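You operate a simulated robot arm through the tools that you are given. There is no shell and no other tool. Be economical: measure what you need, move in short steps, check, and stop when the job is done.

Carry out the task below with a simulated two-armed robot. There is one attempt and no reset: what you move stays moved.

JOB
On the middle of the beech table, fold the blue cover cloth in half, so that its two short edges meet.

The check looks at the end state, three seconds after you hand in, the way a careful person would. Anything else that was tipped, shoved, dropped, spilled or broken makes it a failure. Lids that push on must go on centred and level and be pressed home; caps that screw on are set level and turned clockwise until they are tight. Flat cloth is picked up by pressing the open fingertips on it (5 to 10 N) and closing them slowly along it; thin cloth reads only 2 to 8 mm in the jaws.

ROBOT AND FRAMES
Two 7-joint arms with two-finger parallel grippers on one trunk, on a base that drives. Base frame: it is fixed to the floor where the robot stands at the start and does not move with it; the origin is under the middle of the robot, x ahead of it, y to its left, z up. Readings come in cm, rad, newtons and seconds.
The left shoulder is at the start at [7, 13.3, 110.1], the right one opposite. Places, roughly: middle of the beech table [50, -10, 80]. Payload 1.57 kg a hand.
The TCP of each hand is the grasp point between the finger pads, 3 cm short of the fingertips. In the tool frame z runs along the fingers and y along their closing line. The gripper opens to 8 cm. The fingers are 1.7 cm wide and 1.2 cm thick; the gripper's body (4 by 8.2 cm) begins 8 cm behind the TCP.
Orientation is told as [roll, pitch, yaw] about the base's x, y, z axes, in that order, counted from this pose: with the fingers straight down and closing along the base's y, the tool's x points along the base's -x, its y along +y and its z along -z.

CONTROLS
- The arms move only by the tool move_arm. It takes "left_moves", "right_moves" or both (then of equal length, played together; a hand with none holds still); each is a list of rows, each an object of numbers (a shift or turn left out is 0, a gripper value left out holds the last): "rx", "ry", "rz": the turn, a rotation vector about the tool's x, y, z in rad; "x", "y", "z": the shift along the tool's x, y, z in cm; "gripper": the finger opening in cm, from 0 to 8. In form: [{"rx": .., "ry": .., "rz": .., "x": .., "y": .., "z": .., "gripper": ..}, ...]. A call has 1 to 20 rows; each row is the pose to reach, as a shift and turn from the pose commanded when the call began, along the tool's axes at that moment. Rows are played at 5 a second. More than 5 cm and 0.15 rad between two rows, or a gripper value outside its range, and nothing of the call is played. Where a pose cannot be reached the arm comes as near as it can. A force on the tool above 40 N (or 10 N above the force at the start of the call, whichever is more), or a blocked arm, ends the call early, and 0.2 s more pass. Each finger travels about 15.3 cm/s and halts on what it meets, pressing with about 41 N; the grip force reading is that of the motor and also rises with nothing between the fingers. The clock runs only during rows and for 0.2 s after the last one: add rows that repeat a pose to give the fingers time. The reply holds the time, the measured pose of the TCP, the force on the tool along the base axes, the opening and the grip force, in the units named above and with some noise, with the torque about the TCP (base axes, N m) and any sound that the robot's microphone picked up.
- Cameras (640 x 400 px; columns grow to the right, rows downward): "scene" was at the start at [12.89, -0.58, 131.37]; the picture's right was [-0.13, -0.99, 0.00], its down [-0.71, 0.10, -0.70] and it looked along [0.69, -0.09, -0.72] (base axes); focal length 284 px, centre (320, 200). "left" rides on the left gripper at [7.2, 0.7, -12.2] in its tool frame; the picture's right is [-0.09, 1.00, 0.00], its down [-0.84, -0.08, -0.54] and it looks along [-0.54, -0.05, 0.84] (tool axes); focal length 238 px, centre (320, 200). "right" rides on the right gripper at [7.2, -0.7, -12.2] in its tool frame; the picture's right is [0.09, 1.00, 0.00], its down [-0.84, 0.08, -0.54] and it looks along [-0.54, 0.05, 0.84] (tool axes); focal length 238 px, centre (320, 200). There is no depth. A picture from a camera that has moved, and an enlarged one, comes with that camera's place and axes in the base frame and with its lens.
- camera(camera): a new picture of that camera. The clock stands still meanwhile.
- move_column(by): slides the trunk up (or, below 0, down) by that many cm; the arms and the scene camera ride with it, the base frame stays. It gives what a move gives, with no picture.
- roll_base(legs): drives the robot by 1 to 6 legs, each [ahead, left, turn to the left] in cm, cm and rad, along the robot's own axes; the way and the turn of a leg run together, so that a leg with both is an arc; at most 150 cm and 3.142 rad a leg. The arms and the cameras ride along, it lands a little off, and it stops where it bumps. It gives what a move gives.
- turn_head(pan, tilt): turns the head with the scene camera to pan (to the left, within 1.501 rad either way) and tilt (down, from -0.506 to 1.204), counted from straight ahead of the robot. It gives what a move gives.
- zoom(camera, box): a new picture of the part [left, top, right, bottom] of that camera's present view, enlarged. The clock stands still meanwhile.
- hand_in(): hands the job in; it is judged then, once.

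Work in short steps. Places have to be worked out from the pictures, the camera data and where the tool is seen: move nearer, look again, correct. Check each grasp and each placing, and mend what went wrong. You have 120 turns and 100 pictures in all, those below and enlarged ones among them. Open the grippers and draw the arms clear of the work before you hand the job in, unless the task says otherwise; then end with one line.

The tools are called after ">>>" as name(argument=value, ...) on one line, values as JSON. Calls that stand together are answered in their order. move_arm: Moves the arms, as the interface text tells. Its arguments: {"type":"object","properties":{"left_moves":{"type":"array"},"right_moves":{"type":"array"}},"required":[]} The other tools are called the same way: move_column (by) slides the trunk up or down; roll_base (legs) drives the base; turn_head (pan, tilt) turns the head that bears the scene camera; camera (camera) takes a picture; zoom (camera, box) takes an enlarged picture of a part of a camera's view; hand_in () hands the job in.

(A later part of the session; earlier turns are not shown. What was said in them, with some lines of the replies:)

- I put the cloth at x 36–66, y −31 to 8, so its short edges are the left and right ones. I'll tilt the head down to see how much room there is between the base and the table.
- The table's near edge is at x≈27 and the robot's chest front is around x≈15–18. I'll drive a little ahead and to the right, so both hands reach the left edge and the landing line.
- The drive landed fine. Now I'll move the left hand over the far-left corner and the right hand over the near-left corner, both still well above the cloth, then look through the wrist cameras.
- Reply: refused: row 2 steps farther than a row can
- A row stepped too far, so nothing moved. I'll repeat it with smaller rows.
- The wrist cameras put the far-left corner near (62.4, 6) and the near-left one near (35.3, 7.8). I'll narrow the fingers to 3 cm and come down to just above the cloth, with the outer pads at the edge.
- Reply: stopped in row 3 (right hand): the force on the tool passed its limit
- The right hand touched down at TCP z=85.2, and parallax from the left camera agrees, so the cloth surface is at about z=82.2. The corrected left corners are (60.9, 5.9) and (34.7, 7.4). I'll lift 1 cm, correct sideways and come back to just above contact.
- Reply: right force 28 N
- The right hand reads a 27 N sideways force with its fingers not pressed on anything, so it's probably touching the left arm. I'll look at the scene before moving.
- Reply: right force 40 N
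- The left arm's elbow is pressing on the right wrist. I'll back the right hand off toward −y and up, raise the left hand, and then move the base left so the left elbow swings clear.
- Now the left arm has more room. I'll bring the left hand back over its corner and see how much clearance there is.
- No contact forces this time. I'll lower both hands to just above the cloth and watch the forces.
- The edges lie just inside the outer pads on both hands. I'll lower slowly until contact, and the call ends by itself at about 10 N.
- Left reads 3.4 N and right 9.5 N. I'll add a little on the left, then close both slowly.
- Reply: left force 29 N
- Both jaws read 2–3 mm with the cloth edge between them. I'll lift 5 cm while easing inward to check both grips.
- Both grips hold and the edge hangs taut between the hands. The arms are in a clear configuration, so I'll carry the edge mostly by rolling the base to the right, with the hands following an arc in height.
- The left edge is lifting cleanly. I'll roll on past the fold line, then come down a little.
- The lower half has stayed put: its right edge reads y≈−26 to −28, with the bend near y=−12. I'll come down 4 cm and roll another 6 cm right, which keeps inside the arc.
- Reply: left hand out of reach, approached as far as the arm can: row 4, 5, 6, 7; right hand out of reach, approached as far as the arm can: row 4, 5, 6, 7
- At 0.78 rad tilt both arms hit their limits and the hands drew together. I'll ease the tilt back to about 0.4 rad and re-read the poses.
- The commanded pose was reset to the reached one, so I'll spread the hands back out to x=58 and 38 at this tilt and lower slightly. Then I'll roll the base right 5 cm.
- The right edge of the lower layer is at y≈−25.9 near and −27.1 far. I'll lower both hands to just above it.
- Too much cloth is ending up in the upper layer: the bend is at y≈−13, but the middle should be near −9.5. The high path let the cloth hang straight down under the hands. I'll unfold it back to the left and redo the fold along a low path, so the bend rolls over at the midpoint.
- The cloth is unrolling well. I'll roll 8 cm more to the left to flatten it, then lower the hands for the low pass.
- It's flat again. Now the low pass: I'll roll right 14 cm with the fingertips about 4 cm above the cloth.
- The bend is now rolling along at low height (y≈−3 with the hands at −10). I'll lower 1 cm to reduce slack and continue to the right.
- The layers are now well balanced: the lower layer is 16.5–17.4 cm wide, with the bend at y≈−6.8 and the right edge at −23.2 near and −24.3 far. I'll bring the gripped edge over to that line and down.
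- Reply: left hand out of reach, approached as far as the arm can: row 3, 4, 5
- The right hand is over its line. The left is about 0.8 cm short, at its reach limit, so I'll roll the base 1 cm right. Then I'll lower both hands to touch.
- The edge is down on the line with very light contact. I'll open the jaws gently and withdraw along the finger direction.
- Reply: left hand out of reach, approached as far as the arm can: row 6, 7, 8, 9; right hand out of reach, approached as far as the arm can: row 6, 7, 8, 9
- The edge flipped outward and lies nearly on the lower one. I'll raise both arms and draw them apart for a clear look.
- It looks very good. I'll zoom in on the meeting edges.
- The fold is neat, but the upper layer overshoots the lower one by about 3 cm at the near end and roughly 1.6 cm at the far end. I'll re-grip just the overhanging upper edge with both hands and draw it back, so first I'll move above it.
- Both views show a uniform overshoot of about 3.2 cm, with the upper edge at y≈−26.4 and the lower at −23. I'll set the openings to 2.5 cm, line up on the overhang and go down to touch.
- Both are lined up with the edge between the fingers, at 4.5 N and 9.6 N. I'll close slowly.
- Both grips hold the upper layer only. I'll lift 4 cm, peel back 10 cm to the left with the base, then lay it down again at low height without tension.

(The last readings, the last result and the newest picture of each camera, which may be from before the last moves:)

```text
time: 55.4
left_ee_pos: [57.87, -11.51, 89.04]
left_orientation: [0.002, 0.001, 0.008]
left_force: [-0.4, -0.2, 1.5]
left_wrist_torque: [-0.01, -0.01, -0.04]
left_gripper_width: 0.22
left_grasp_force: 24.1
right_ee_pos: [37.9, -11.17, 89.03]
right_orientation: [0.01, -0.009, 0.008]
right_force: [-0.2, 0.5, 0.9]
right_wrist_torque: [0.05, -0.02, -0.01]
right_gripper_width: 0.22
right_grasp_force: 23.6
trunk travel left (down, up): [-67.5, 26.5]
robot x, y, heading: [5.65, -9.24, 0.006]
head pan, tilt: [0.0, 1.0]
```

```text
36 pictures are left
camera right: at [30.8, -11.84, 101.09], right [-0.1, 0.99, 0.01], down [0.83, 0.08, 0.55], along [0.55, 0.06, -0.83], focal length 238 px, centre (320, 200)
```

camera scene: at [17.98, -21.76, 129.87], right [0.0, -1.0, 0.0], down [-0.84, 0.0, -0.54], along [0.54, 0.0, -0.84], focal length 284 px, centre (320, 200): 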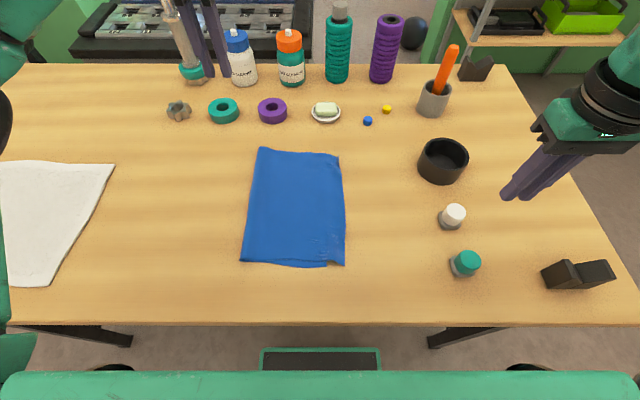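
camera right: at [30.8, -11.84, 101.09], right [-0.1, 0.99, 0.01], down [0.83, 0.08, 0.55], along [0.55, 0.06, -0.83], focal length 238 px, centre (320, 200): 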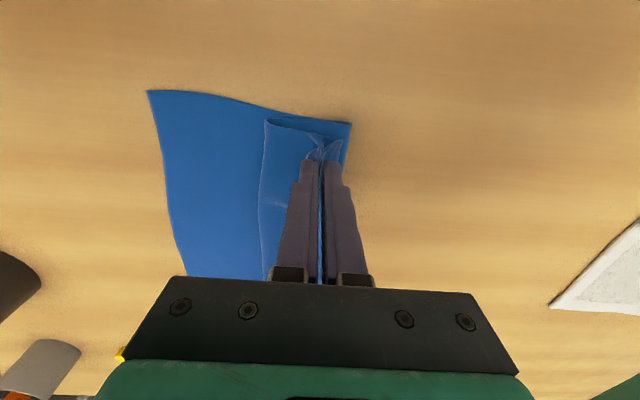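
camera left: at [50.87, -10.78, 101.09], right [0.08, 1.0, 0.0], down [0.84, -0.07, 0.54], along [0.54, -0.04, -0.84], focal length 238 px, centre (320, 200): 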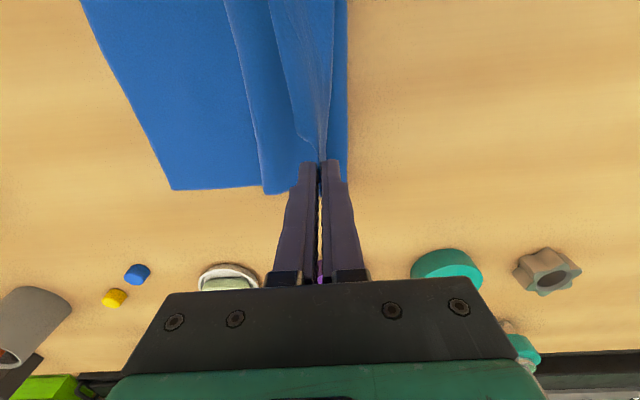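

The bend itself hasn't moved (y≈−8.9), so I'll peel back farther, past the bend, and then redo the low pass.

>>> move_arm(left_moves=[{"z": -1.5}, {"z": -3}, {"z": -3}], right_moves=[{"z": -1.5}, {"z": -3}, {"z": -3}])

>>> roll_base(legs=[[0, 10, 0]])

>>> camera(camera="left")

>>> camera(camera="right")

```text
time: 56.2
left_ee_pos: [57.93, -11.49, 91.92]
left_orientation: [0.001, 0.002, 0.007]
left_force: [-0.1, 0.6, -0.2]
left_wrist_torque: [-0.02, -0.01, 0.01]
left_gripper_width: 0.24
left_grasp_force: 23.3
right_ee_pos: [38.08, -11.28, 92.03]
right_orientation: [0.01, -0.01, 0.008]
right_force: [-0.8, -0.4, 0.2]
right_wrist_torque: [0.04, -0.02, 0.04]
right_gripper_width: 0.2
right_grasp_force: 23.7
trunk travel left (down, up): [-67.5, 26.5]
robot x, y, heading: [5.65, -9.39, 0.009]
head pan, tilt: [0.0, 1.0]
```

```text
time: 57.3
left_ee_pos: [57.83, -1.2, 91.92]
left_orientation: [0.0, 0.003, 0.011]
left_force: [0.4, -0.2, 0.0]
left_wrist_torque: [-0.03, 0.0, -0.01]
left_gripper_width: 0.23
left_grasp_force: 24.3
right_ee_pos: [38.01, -1.21, 91.98]
right_orientation: [0.009, -0.009, 0.01]
right_force: [0.5, 0.3, -0.1]
right_wrist_torque: [0.02, 0.02, -0.02]
right_gripper_width: 0.23
right_grasp_force: 23.3
trunk travel left (down, up): [-67.5, 26.5]
robot x, y, heading: [6.15, 0.84, 0.011]
head pan, tilt: [0.0, 1.0]
```

```text
35 pictures are left
camera left: at [50.85, -0.69, 104.09], right [0.08, 1.0, 0.0], down [0.84, -0.07, 0.54], along [0.54, -0.04, -0.84], focal length 238 px, centre (320, 200)
```

left: 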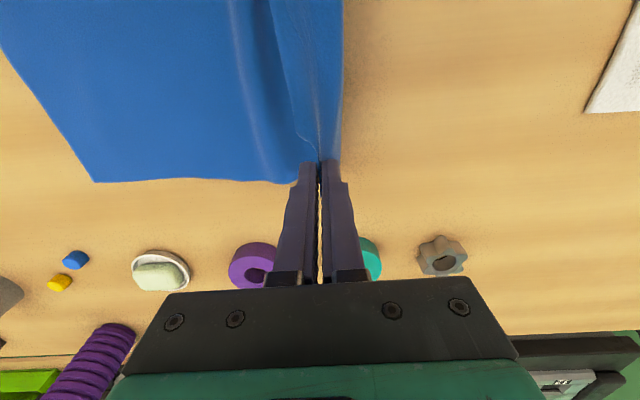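

```text
34 pictures are left
camera right: at [30.73, -1.78, 104.17], right [-0.1, 0.99, 0.01], down [0.83, 0.08, 0.55], along [0.55, 0.06, -0.83], focal length 238 px, centre (320, 200)
```

right: 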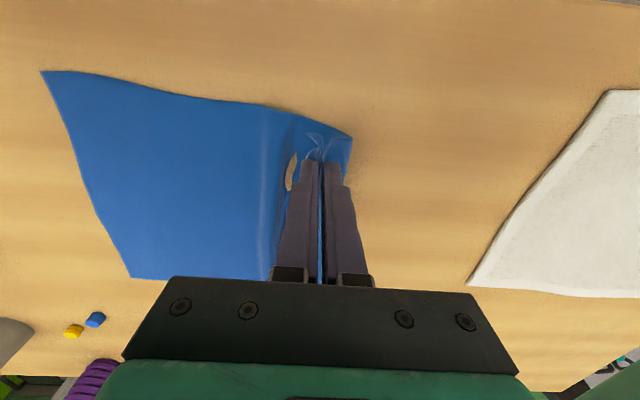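

It's nearly flat again. I'll roll 4 cm more to the left, tilt the fingers 0.4 rad as before, and lower for the low pass.

>>> roll_base(legs=[[0, 4, 0]])

>>> move_arm(left_moves=[{"rx": -0.13, "z": 0.5, "y": 0.4}, {"rx": -0.26, "z": 1, "y": 0.8}, {"rx": -0.4, "z": 2, "y": 1.2}, {"rx": -0.4, "z": 3, "y": 1.2}, {"rx": -0.4, "z": 3, "y": 1.2}], right_moves=[{"rx": -0.13, "z": 0.5, "y": 0.4}, {"rx": -0.26, "z": 1, "y": 0.8}, {"rx": -0.4, "z": 2, "y": 1.2}, {"rx": -0.4, "z": 3, "y": 1.2}, {"rx": -0.4, "z": 3, "y": 1.2}])

>>> roll_base(legs=[[0, -14, 0]])

>>> camera(camera="left")

>>> camera(camera="right")

```text
time: 58.2
left_ee_pos: [57.74, 2.33, 91.96]
left_orientation: [0.002, 0.001, 0.007]
left_force: [-1.3, 0.9, 0.0]
left_wrist_torque: [-0.04, 0.01, 0.01]
left_gripper_width: 0.21
left_grasp_force: 23.8
right_ee_pos: [37.95, 2.59, 92.08]
right_orientation: [0.012, -0.01, 0.008]
right_force: [-0.1, 0.1, 0.4]
right_wrist_torque: [0.02, 0.01, 0.01]
right_gripper_width: 0.22
right_grasp_force: 24.2
trunk travel left (down, up): [-67.5, 26.5]
robot x, y, heading: [6.41, 4.82, 0.007]
head pan, tilt: [0.0, 1.0]
```

```text
time: 59.4
left_ee_pos: [57.9, 3.84, 88.92]
left_orientation: [0.402, 0.0, 0.005]
left_force: [-1.2, -0.3, 0.0]
left_wrist_torque: [0.02, -0.02, 0.0]
left_gripper_width: 0.19
left_grasp_force: 23.7
right_ee_pos: [37.98, 3.94, 89.01]
right_orientation: [0.408, -0.011, 0.01]
right_force: [-0.3, -0.2, 0.2]
right_wrist_torque: [-0.02, 0.01, -0.03]
right_gripper_width: 0.21
right_grasp_force: 23.7
trunk travel left (down, up): [-67.5, 26.5]
robot x, y, heading: [5.96, 4.69, 0.012]
head pan, tilt: [0.0, 1.0]
```

```text
time: 60.7
left_ee_pos: [57.85, -9.85, 88.95]
left_orientation: [0.4, 0.001, 0.009]
left_force: [-1.4, 0.6, -0.9]
left_wrist_torque: [0.01, -0.03, 0.0]
left_gripper_width: 0.22
left_grasp_force: 23.4
right_ee_pos: [37.97, -9.77, 89.06]
right_orientation: [0.41, -0.007, 0.013]
right_force: [0.4, -0.3, 0.6]
right_wrist_torque: [-0.03, -0.01, 0.01]
right_gripper_width: 0.19
right_grasp_force: 23.6
trunk travel left (down, up): [-67.5, 26.5]
robot x, y, heading: [6.11, -8.78, 0.007]
head pan, tilt: [0.0, 1.0]
```

```text
33 pictures are left
camera left: at [51.0, -14.15, 100.39], right [0.08, 0.92, 0.39], down [0.84, -0.27, 0.47], along [0.54, 0.29, -0.79], focal length 238 px, centre (320, 200)
```

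left: 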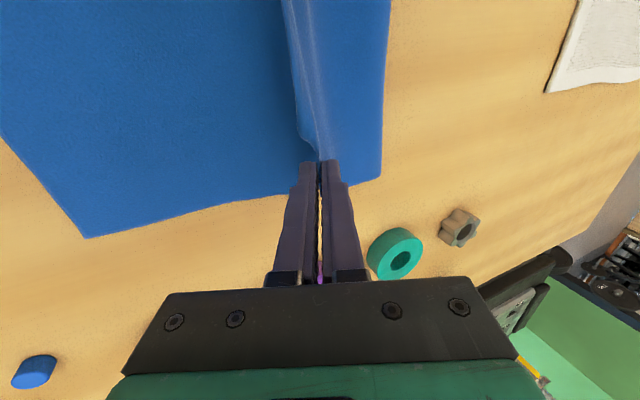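

```text
32 pictures are left
camera right: at [30.87, -15.15, 99.9], right [-0.11, 0.91, 0.4], down [0.83, -0.14, 0.54], along [0.54, 0.39, -0.75], focal length 238 px, centre (320, 200)
```

right: 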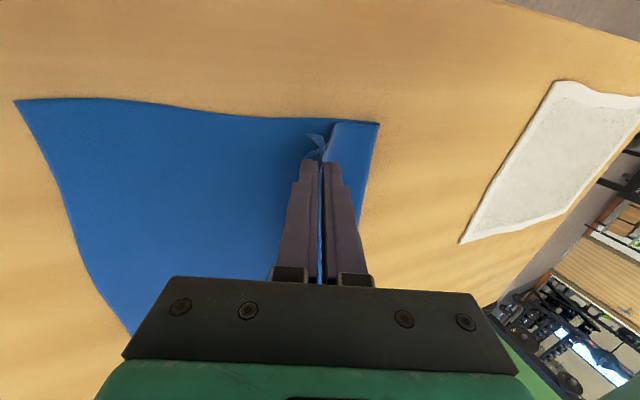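

The upper layer now trails straight back from the fingers, with the edge strip pointing outward. I'll lower 1 cm and roll another 10 cm right.

>>> move_arm(left_moves=[{"y": -0.39, "z": 0.92}, {"y": -0.39, "z": 0.92}], right_moves=[{"y": -0.39, "z": 0.92}, {"y": -0.39, "z": 0.92}])

>>> roll_base(legs=[[0, -11.5, 0]])

>>> camera(camera="left")

>>> camera(camera="right")

```text
time: 61.3
left_ee_pos: [57.94, -9.99, 87.96]
left_orientation: [0.403, 0.002, 0.011]
left_force: [0.3, -1.0, -0.3]
left_wrist_torque: [-0.07, 0.02, -0.01]
left_gripper_width: 0.23
left_grasp_force: 24.1
right_ee_pos: [38.03, -9.9, 88.17]
right_orientation: [0.409, -0.008, 0.012]
right_force: [0.9, -0.3, -0.3]
right_wrist_torque: [-0.02, 0.03, -0.03]
right_gripper_width: 0.22
right_grasp_force: 23.6
trunk travel left (down, up): [-67.5, 26.5]
robot x, y, heading: [5.94, -9.13, 0.007]
head pan, tilt: [0.0, 1.0]
```

```text
time: 62.5
left_ee_pos: [58.06, -21.47, 87.94]
left_orientation: [0.4, 0.001, 0.01]
left_force: [-1.0, 0.8, -0.1]
left_wrist_torque: [-0.01, -0.01, 0.01]
left_gripper_width: 0.21
left_grasp_force: 23.5
right_ee_pos: [38.14, -21.37, 88.19]
right_orientation: [0.411, -0.007, 0.011]
right_force: [-0.8, -0.1, 0.5]
right_wrist_torque: [0.0, 0.02, 0.0]
right_gripper_width: 0.21
right_grasp_force: 23.5
trunk travel left (down, up): [-67.5, 26.5]
robot x, y, heading: [6.17, -20.7, 0.009]
head pan, tilt: [0.0, 1.0]
```

```text
31 pictures are left
camera left: at [51.12, -25.68, 99.38], right [0.08, 0.92, 0.39], down [0.84, -0.27, 0.47], along [0.54, 0.29, -0.79], focal length 238 px, centre (320, 200)
```

left: 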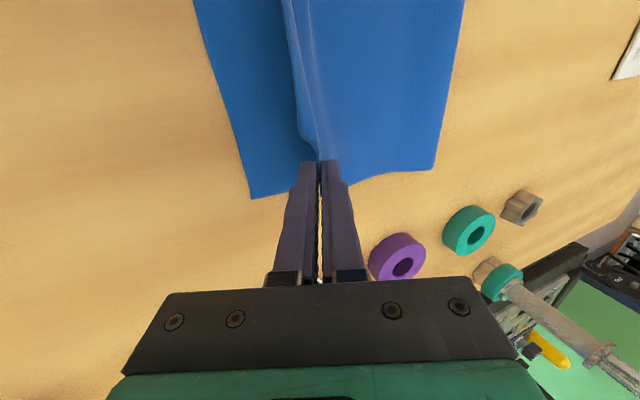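

```text
30 pictures are left
camera right: at [30.96, -26.74, 98.96], right [-0.11, 0.91, 0.4], down [0.83, -0.14, 0.54], along [0.54, 0.39, -0.75], focal length 238 px, centre (320, 200)
```

right: 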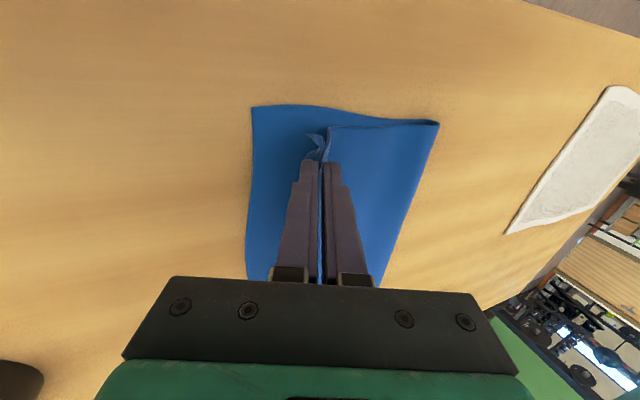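

Balanced: the bend is at −6.4, and the lower edge is at −23.9 near and −25.2 far. I'll roll 2.5 cm right, then place the edge with the arms.

>>> roll_base(legs=[[0, -2.7, 0]])

```text
time: 63.4
left_ee_pos: [58.08, -23.95, 87.94]
left_orientation: [0.397, 0.002, 0.012]
left_force: [0.3, 0.0, -0.1]
left_wrist_torque: [-0.08, 0.03, -0.01]
left_gripper_width: 0.24
left_grasp_force: 23.5
right_ee_pos: [38.18, -23.89, 88.26]
right_orientation: [0.408, -0.01, 0.012]
right_force: [-1.3, 0.0, 0.3]
right_wrist_torque: [-0.02, -0.04, -0.02]
right_gripper_width: 0.22
right_grasp_force: 24.5
trunk travel left (down, up): [-67.5, 26.5]
robot x, y, heading: [6.47, -23.41, 0.007]
head pan, tilt: [0.0, 1.0]
```

Now I'll lower: the left hand 1 cm further right, the right hand straight down, both to touch height.

>>> move_arm(left_moves=[{"y": -0.7, "z": 0.7}, {"y": -1.4, "z": 1.4}, {"y": -1.93, "z": 2.0}, {"y": -1.93, "z": 2.0}], right_moves=[{"y": -0.3, "z": 0.95}, {"y": -0.65, "z": 1.9}, {"y": -0.95, "z": 2.75}, {"y": -0.95, "z": 2.75}])

>>> camera(camera="left")

>>> camera(camera="right")

```text
time: 64.3
left_ee_pos: [58.04, -25.08, 85.41]
left_orientation: [0.402, -0.001, 0.011]
left_force: [0.6, -0.2, 0.1]
left_wrist_torque: [-0.01, -0.03, -0.04]
left_gripper_width: 0.22
left_grasp_force: 24.1
right_ee_pos: [38.2, -23.99, 85.57]
right_orientation: [0.413, -0.015, 0.011]
right_force: [0.5, -2.3, 12.6]
right_wrist_torque: [-0.09, -0.08, 0.02]
right_gripper_width: 0.21
right_grasp_force: 23.3
trunk travel left (down, up): [-67.5, 26.5]
robot x, y, heading: [6.57, -23.46, 0.011]
head pan, tilt: [0.0, 1.0]
```

```text
29 pictures are left
camera left: at [51.07, -29.37, 96.89], right [0.08, 0.92, 0.39], down [0.84, -0.27, 0.47], along [0.54, 0.29, -0.79], focal length 238 px, centre (320, 200)
```

left: 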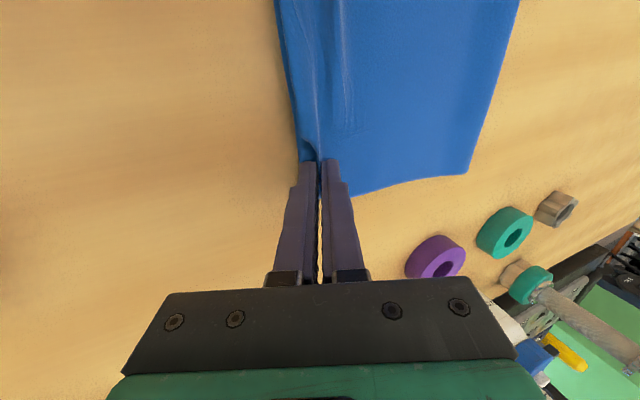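

```text
28 pictures are left
camera right: at [30.97, -29.35, 96.22], right [-0.11, 0.91, 0.4], down [0.83, -0.14, 0.54], along [0.55, 0.39, -0.74], focal length 238 px, centre (320, 200)
```

right: 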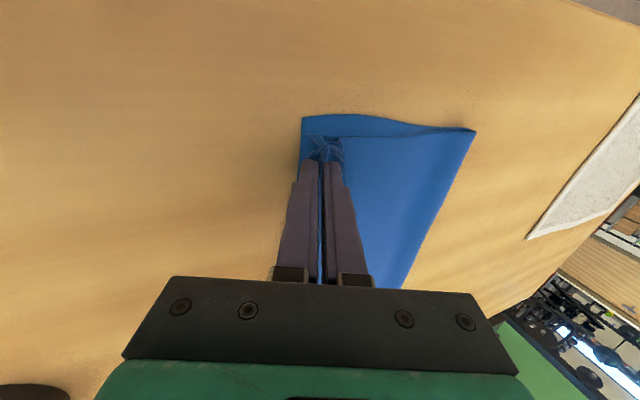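

The edges line up well in both views. I'll release gently, withdraw 1.5 cm along the fingers, then go straight up and apart.

>>> move_arm(left_moves=[{"gripper": 0.5}, {"gripper": 0.9}, {"gripper": 1.3}, {"gripper": 1.3}, {"z": -0.8}, {"z": -1.8}, {"y": 0.7, "z": -4}, {"y": 1.6, "z": -7}, {"y": 2.5, "z": -10}, {"y": 3.5, "z": -13}], right_moves=[{"gripper": 0.5}, {"gripper": 0.9}, {"gripper": 1.3}, {"gripper": 1.3}, {"z": -0.8}, {"z": -1.8}, {"y": 0.7, "z": -4}, {"y": 1.6, "z": -7}, {"y": 2.5, "z": -10}, {"y": 2.5, "z": -10}])

>>> move_arm(left_moves=[{"y": 3, "rx": 0.1}, {"y": 7, "rx": 0.2}, {"y": 11, "z": -1, "rx": 0.3}, {"y": 15, "z": -1, "rx": 0.4}, {"y": 19.5, "z": 0, "rx": 0.4}, {"y": 23, "z": 1, "rx": 0.4}], right_moves=[{"y": -3, "z": -1, "rx": 0.1}, {"y": -7, "z": -2.5, "rx": 0.2}, {"y": -10.5, "z": -4.5, "rx": 0.3}, {"y": -14, "z": -6, "rx": 0.4}, {"y": -17, "z": -7.5, "rx": 0.4}, {"y": -20, "z": -9, "rx": 0.4}])

>>> zoom(camera="scene", box=[230, 135, 370, 280])

>>> camera(camera="scene")

```text
time: 66.5
left_ee_pos: [58.09, -25.5, 97.79]
left_orientation: [0.404, 0.001, 0.012]
left_force: [-1.1, -0.3, 0.7]
left_wrist_torque: [0.0, -0.03, -0.03]
left_gripper_width: 1.3
left_grasp_force: 0.0
left hand out of reach, approached as far as the arm can: row 9, 10
right_ee_pos: [38.45, -24.98, 95.17]
right_orientation: [0.411, -0.01, 0.011]
right_force: [-0.2, -0.3, -0.2]
right_wrist_torque: [0.05, -0.01, 0.0]
right_gripper_width: 1.29
right_grasp_force: 0.1
right hand out of reach, approached as far as the arm can: row 8, 9, 10
trunk travel left (down, up): [-67.5, 26.5]
robot x, y, heading: [6.07, -23.73, 0.007]
head pan, tilt: [0.0, 1.0]
```

```text
time: 68.0
left_ee_pos: [57.86, -3.77, 105.79]
left_orientation: [0.001, 0.0, 0.013]
left_force: [0.5, 0.8, 0.6]
left_wrist_torque: [0.01, 0.01, -0.01]
left_gripper_width: 1.31
left_grasp_force: 0.0
right_ee_pos: [40.01, -36.74, 94.86]
right_orientation: [-0.054, -0.035, 0.157]
right_force: [0.0, -0.3, 2.4]
right_wrist_torque: [0.03, 0.03, -0.01]
right_gripper_width: 1.29
right_grasp_force: 0.1
right hand out of reach, approached as far as the arm can: row 1, 2, 3, 4, 5, 6
trunk travel left (down, up): [-67.5, 26.5]
robot x, y, heading: [6.23, -23.12, 0.004]
head pan, tilt: [0.0, 1.0]
```

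```text
2.76 times, centred on (300, 208) of scene
camera zoom: at [18.01, -22.69, 129.9], right [0.01, -1.0, 0.0], down [-0.84, -0.01, -0.54], along [0.54, 0.0, -0.84], focal length 784 px, centre (375, 179)
```

zoom: 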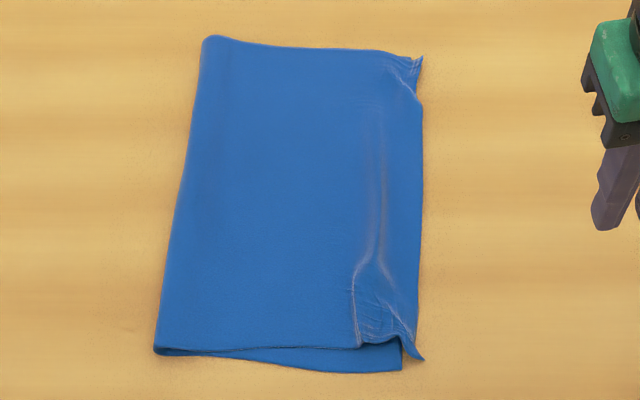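

```text
26 pictures are left
camera scene: at [18.01, -22.69, 129.9], right [0.01, -1.0, 0.0], down [-0.84, -0.01, -0.54], along [0.54, 0.0, -0.84], focal length 284 px, centre (320, 200)
```

scene: 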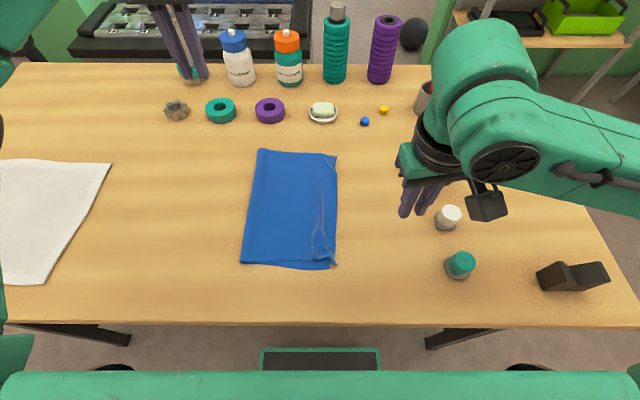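

Much better: the overshoot is about 1.3 cm near, with a small pucker where the right hand gripped. I'll look more closely at the near and far ends of the edge.

>>> zoom(camera="scene", box=[290, 220, 350, 275])

>>> zoom(camera="scene", box=[300, 145, 350, 180])

>>> camera(camera="right")

```text
7.27 times, centred on (320, 248) of scene
camera zoom: at [18.01, -22.69, 129.9], right [0.01, -1.0, 0.0], down [-0.84, -0.01, -0.54], along [0.54, 0.0, -0.84], focal length 2066 px, centre (320, -146)
```

zoom: 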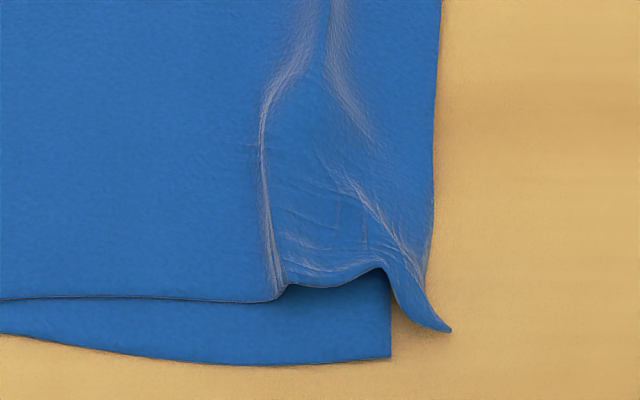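

```text
11.43 times, centred on (325, 162) of scene
camera zoom: at [18.01, -22.69, 129.9], right [0.01, -1.0, 0.0], down [-0.84, -0.01, -0.54], along [0.54, 0.0, -0.84], focal length 3246 px, centre (263, 629)
```

zoom: 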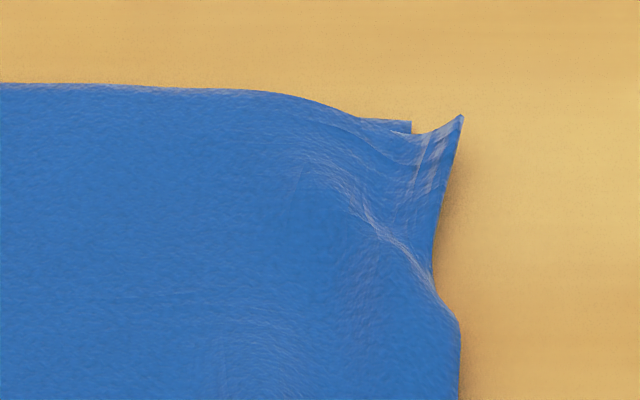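

```text
23 pictures are left
camera right: at [32.59, -37.87, 106.76], right [-0.24, 0.97, -0.05], down [0.79, 0.23, 0.57], along [0.56, 0.1, -0.82], focal length 238 px, centre (320, 200)
```

right: 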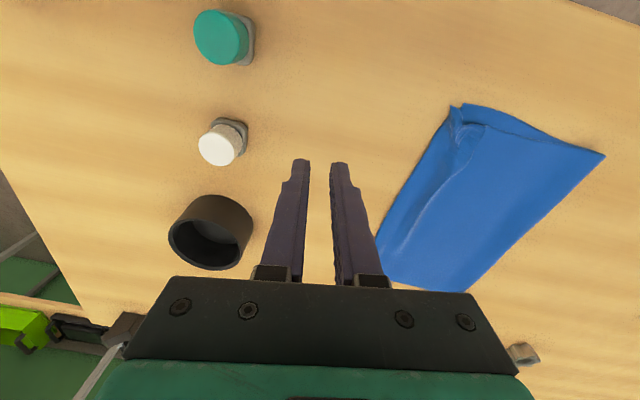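

The edges meet to about 1 cm at both ends. What's left is a soft pucker at the near corner. I'll level the right hand, close its fingers and press that pucker down lightly.

>>> move_arm(right_moves=[{"rx": -0.03, "ry": 0.02, "rz": 0.08, "gripper": 0}, {"rx": -0.054, "ry": 0.035, "rz": 0.157, "y": 3}, {"rx": -0.054, "ry": 0.035, "rz": 0.157, "x": 1, "y": 7}, {"rx": -0.054, "ry": 0.035, "rz": 0.157, "x": 2, "y": 11, "z": 1}, {"rx": -0.054, "ry": 0.035, "rz": 0.157, "x": 2, "y": 14, "z": 2}, {"rx": -0.054, "ry": 0.035, "rz": 0.157, "x": 2, "y": 14, "z": 4}, {"rx": -0.054, "ry": 0.035, "rz": 0.157, "x": 2, "y": 14, "z": 4}])

>>> camera(camera="right")

```text
time: 69.5
left_ee_pos: [58.0, -3.89, 105.86]
left_orientation: [0.001, 0.002, 0.009]
left_force: [-0.2, 0.2, -0.2]
left_wrist_torque: [-0.01, 0.04, -0.01]
left_gripper_width: 1.29
left_grasp_force: 0.0
right_ee_pos: [36.19, -23.29, 90.13]
right_orientation: [0.002, -0.007, -0.001]
right_force: [-0.1, 0.4, 0.2]
right_wrist_torque: [0.02, -0.02, -0.02]
right_gripper_width: 0.01
right_grasp_force: 21.9
trunk travel left (down, up): [-67.5, 26.5]
robot x, y, heading: [6.12, -23.8, 0.009]
head pan, tilt: [0.0, 1.0]
```

```text
22 pictures are left
camera right: at [28.92, -23.78, 102.19], right [-0.09, 1.0, 0.0], down [0.83, 0.08, 0.55], along [0.55, 0.05, -0.84], focal length 238 px, centre (320, 200)
```

right: 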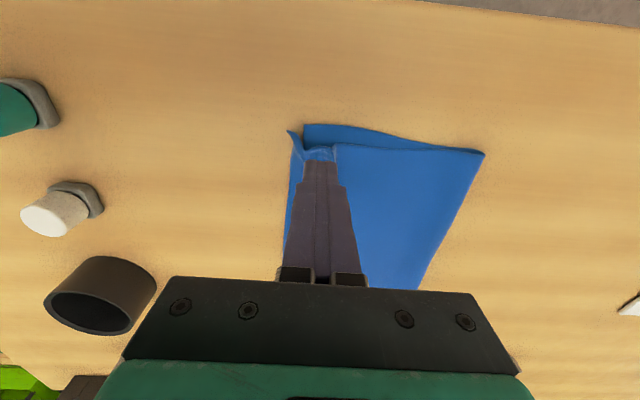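

The closed fingers are right over the pucker. I'll press down until light contact.

>>> move_arm(right_moves=[{"z": 2}, {"z": 3.5}, {"z": 4.3}, {"z": 4.6}, {"z": 4.8}, {"z": 4.95}])

```text
time: 71.0
left_ee_pos: [57.87, -3.98, 105.83]
left_orientation: [0.001, 0.0, 0.011]
left_force: [1.1, -0.4, -0.4]
left_wrist_torque: [-0.01, -0.03, 0.02]
left_gripper_width: 1.32
left_grasp_force: 0.0
right_ee_pos: [36.4, -23.36, 85.22]
right_orientation: [0.004, -0.013, -0.002]
right_force: [1.0, -3.1, 15.1]
right_wrist_torque: [-0.22, -0.03, 0.01]
right_gripper_width: 0.0
right_grasp_force: 20.9
trunk travel left (down, up): [-67.5, 26.5]
robot x, y, heading: [6.35, -23.23, 0.006]
head pan, tilt: [0.0, 1.0]
```

Contact is 15 N, so I'll ease off slightly, draw the corner about 0.8 cm toward me and inward, then lift off straight and away.

>>> move_arm(right_moves=[{"z": -0.1}, {"z": -0.1, "x": 0.3, "y": 0.2}, {"z": -0.1, "x": 0.6, "y": 0.4}, {"z": -0.1, "x": 0.9, "y": 0.6}, {"z": -0.1, "x": 0.9, "y": 0.6}, {"z": -1.5, "x": 0.9, "y": 0.6}, {"z": -5, "x": 0.9, "y": 0.6}, {"z": -9, "x": 0.9, "y": 0.6}, {"z": -13, "x": 0.9, "y": 0}, {"z": -15, "x": 0, "y": -4}, {"z": -15, "x": -1, "y": -8.5}, {"z": -15, "x": -1, "y": -13}, {"z": -15, "x": -1, "y": -17.5}, {"z": -15, "x": -1, "y": -22}])

>>> zoom(camera="scene", box=[230, 135, 370, 280])

```text
time: 74.0
left_ee_pos: [58.1, -3.84, 105.88]
left_orientation: [0.001, 0.001, 0.013]
left_force: [-0.2, -0.5, 0.4]
left_wrist_torque: [0.0, -0.02, 0.0]
left_gripper_width: 1.29
left_grasp_force: 0.1
right_ee_pos: [37.47, -36.18, 100.04]
right_orientation: [0.003, -0.009, -0.001]
right_force: [-0.6, 0.3, 0.3]
right_wrist_torque: [-0.02, 0.02, 0.0]
right_gripper_width: 0.0
right_grasp_force: 21.3
right hand out of reach, approached as far as the arm can: row 13, 14
trunk travel left (down, up): [-67.5, 26.5]
robot x, y, heading: [6.25, -23.55, 0.004]
head pan, tilt: [0.0, 1.0]
```

```text
2.76 times, centred on (300, 208) of scene
camera zoom: at [18.03, -22.79, 129.88], right [0.01, -1.0, 0.0], down [-0.84, -0.01, -0.54], along [0.54, 0.0, -0.84], focal length 784 px, centre (375, 179)
```

zoom: 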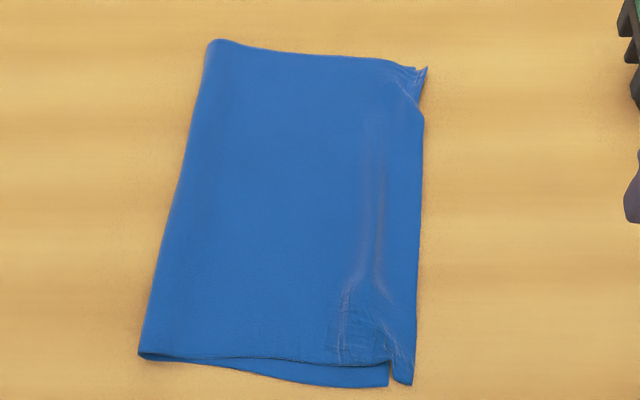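

The pucker is flatter and both corners sit within about 1–1.5 cm of each other. I'll open both grippers, clear the arms and check the whole scene.

>>> move_arm(right_moves=[{"gripper": 4}, {"gripper": 8, "x": -3, "y": -3}, {"gripper": 8, "x": -6, "y": -6}, {"gripper": 8, "x": -6, "y": -10}, {"gripper": 8, "x": -6, "y": -14}, {"gripper": 8, "x": -6, "y": -14}], left_moves=[{"gripper": 4}, {"gripper": 8, "y": 4}, {"gripper": 8, "y": 8}, {"gripper": 8, "y": 12}, {"gripper": 8, "y": 12}, {"gripper": 8, "y": 12}])

>>> camera(camera="scene")

```text
time: 75.3
left_ee_pos: [57.84, 8.31, 105.96]
left_orientation: [0.0, 0.002, 0.011]
left_force: [-0.6, 0.1, -0.1]
left_wrist_torque: [-0.02, 0.0, 0.03]
left_gripper_width: 8.0
left_grasp_force: 0.1
right_ee_pos: [43.49, -50.56, 99.86]
right_orientation: [-0.001, -0.008, 0.001]
right_force: [0.0, 0.7, -0.6]
right_wrist_torque: [-0.01, 0.03, 0.0]
right_gripper_width: 8.01
right_grasp_force: 0.0
trunk travel left (down, up): [-67.5, 26.5]
robot x, y, heading: [6.26, -23.69, 0.011]
head pan, tilt: [0.0, 1.0]
```

```text
20 pictures are left
camera scene: at [18.08, -22.68, 129.87], right [0.01, -1.0, 0.0], down [-0.84, -0.01, -0.54], along [0.54, 0.0, -0.84], focal length 284 px, centre (320, 200)
```

scene: 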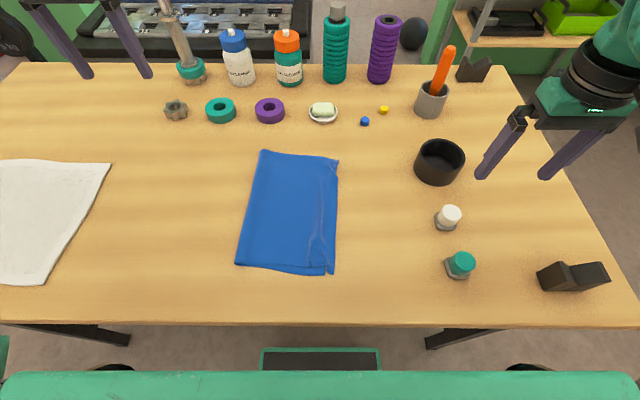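

The cloth is folded in half with its short edges together. Everything else is where it was, the arms are clear and the grippers are open, so I'm handing in.

>>> hand_in()

```text
The job is handed in.
```

The blue cloth is folded in half near the middle of the beech table; its short edges meet to within about 1–1.5 cm, with a faint crease left along the upper edge, worst at the near corner.
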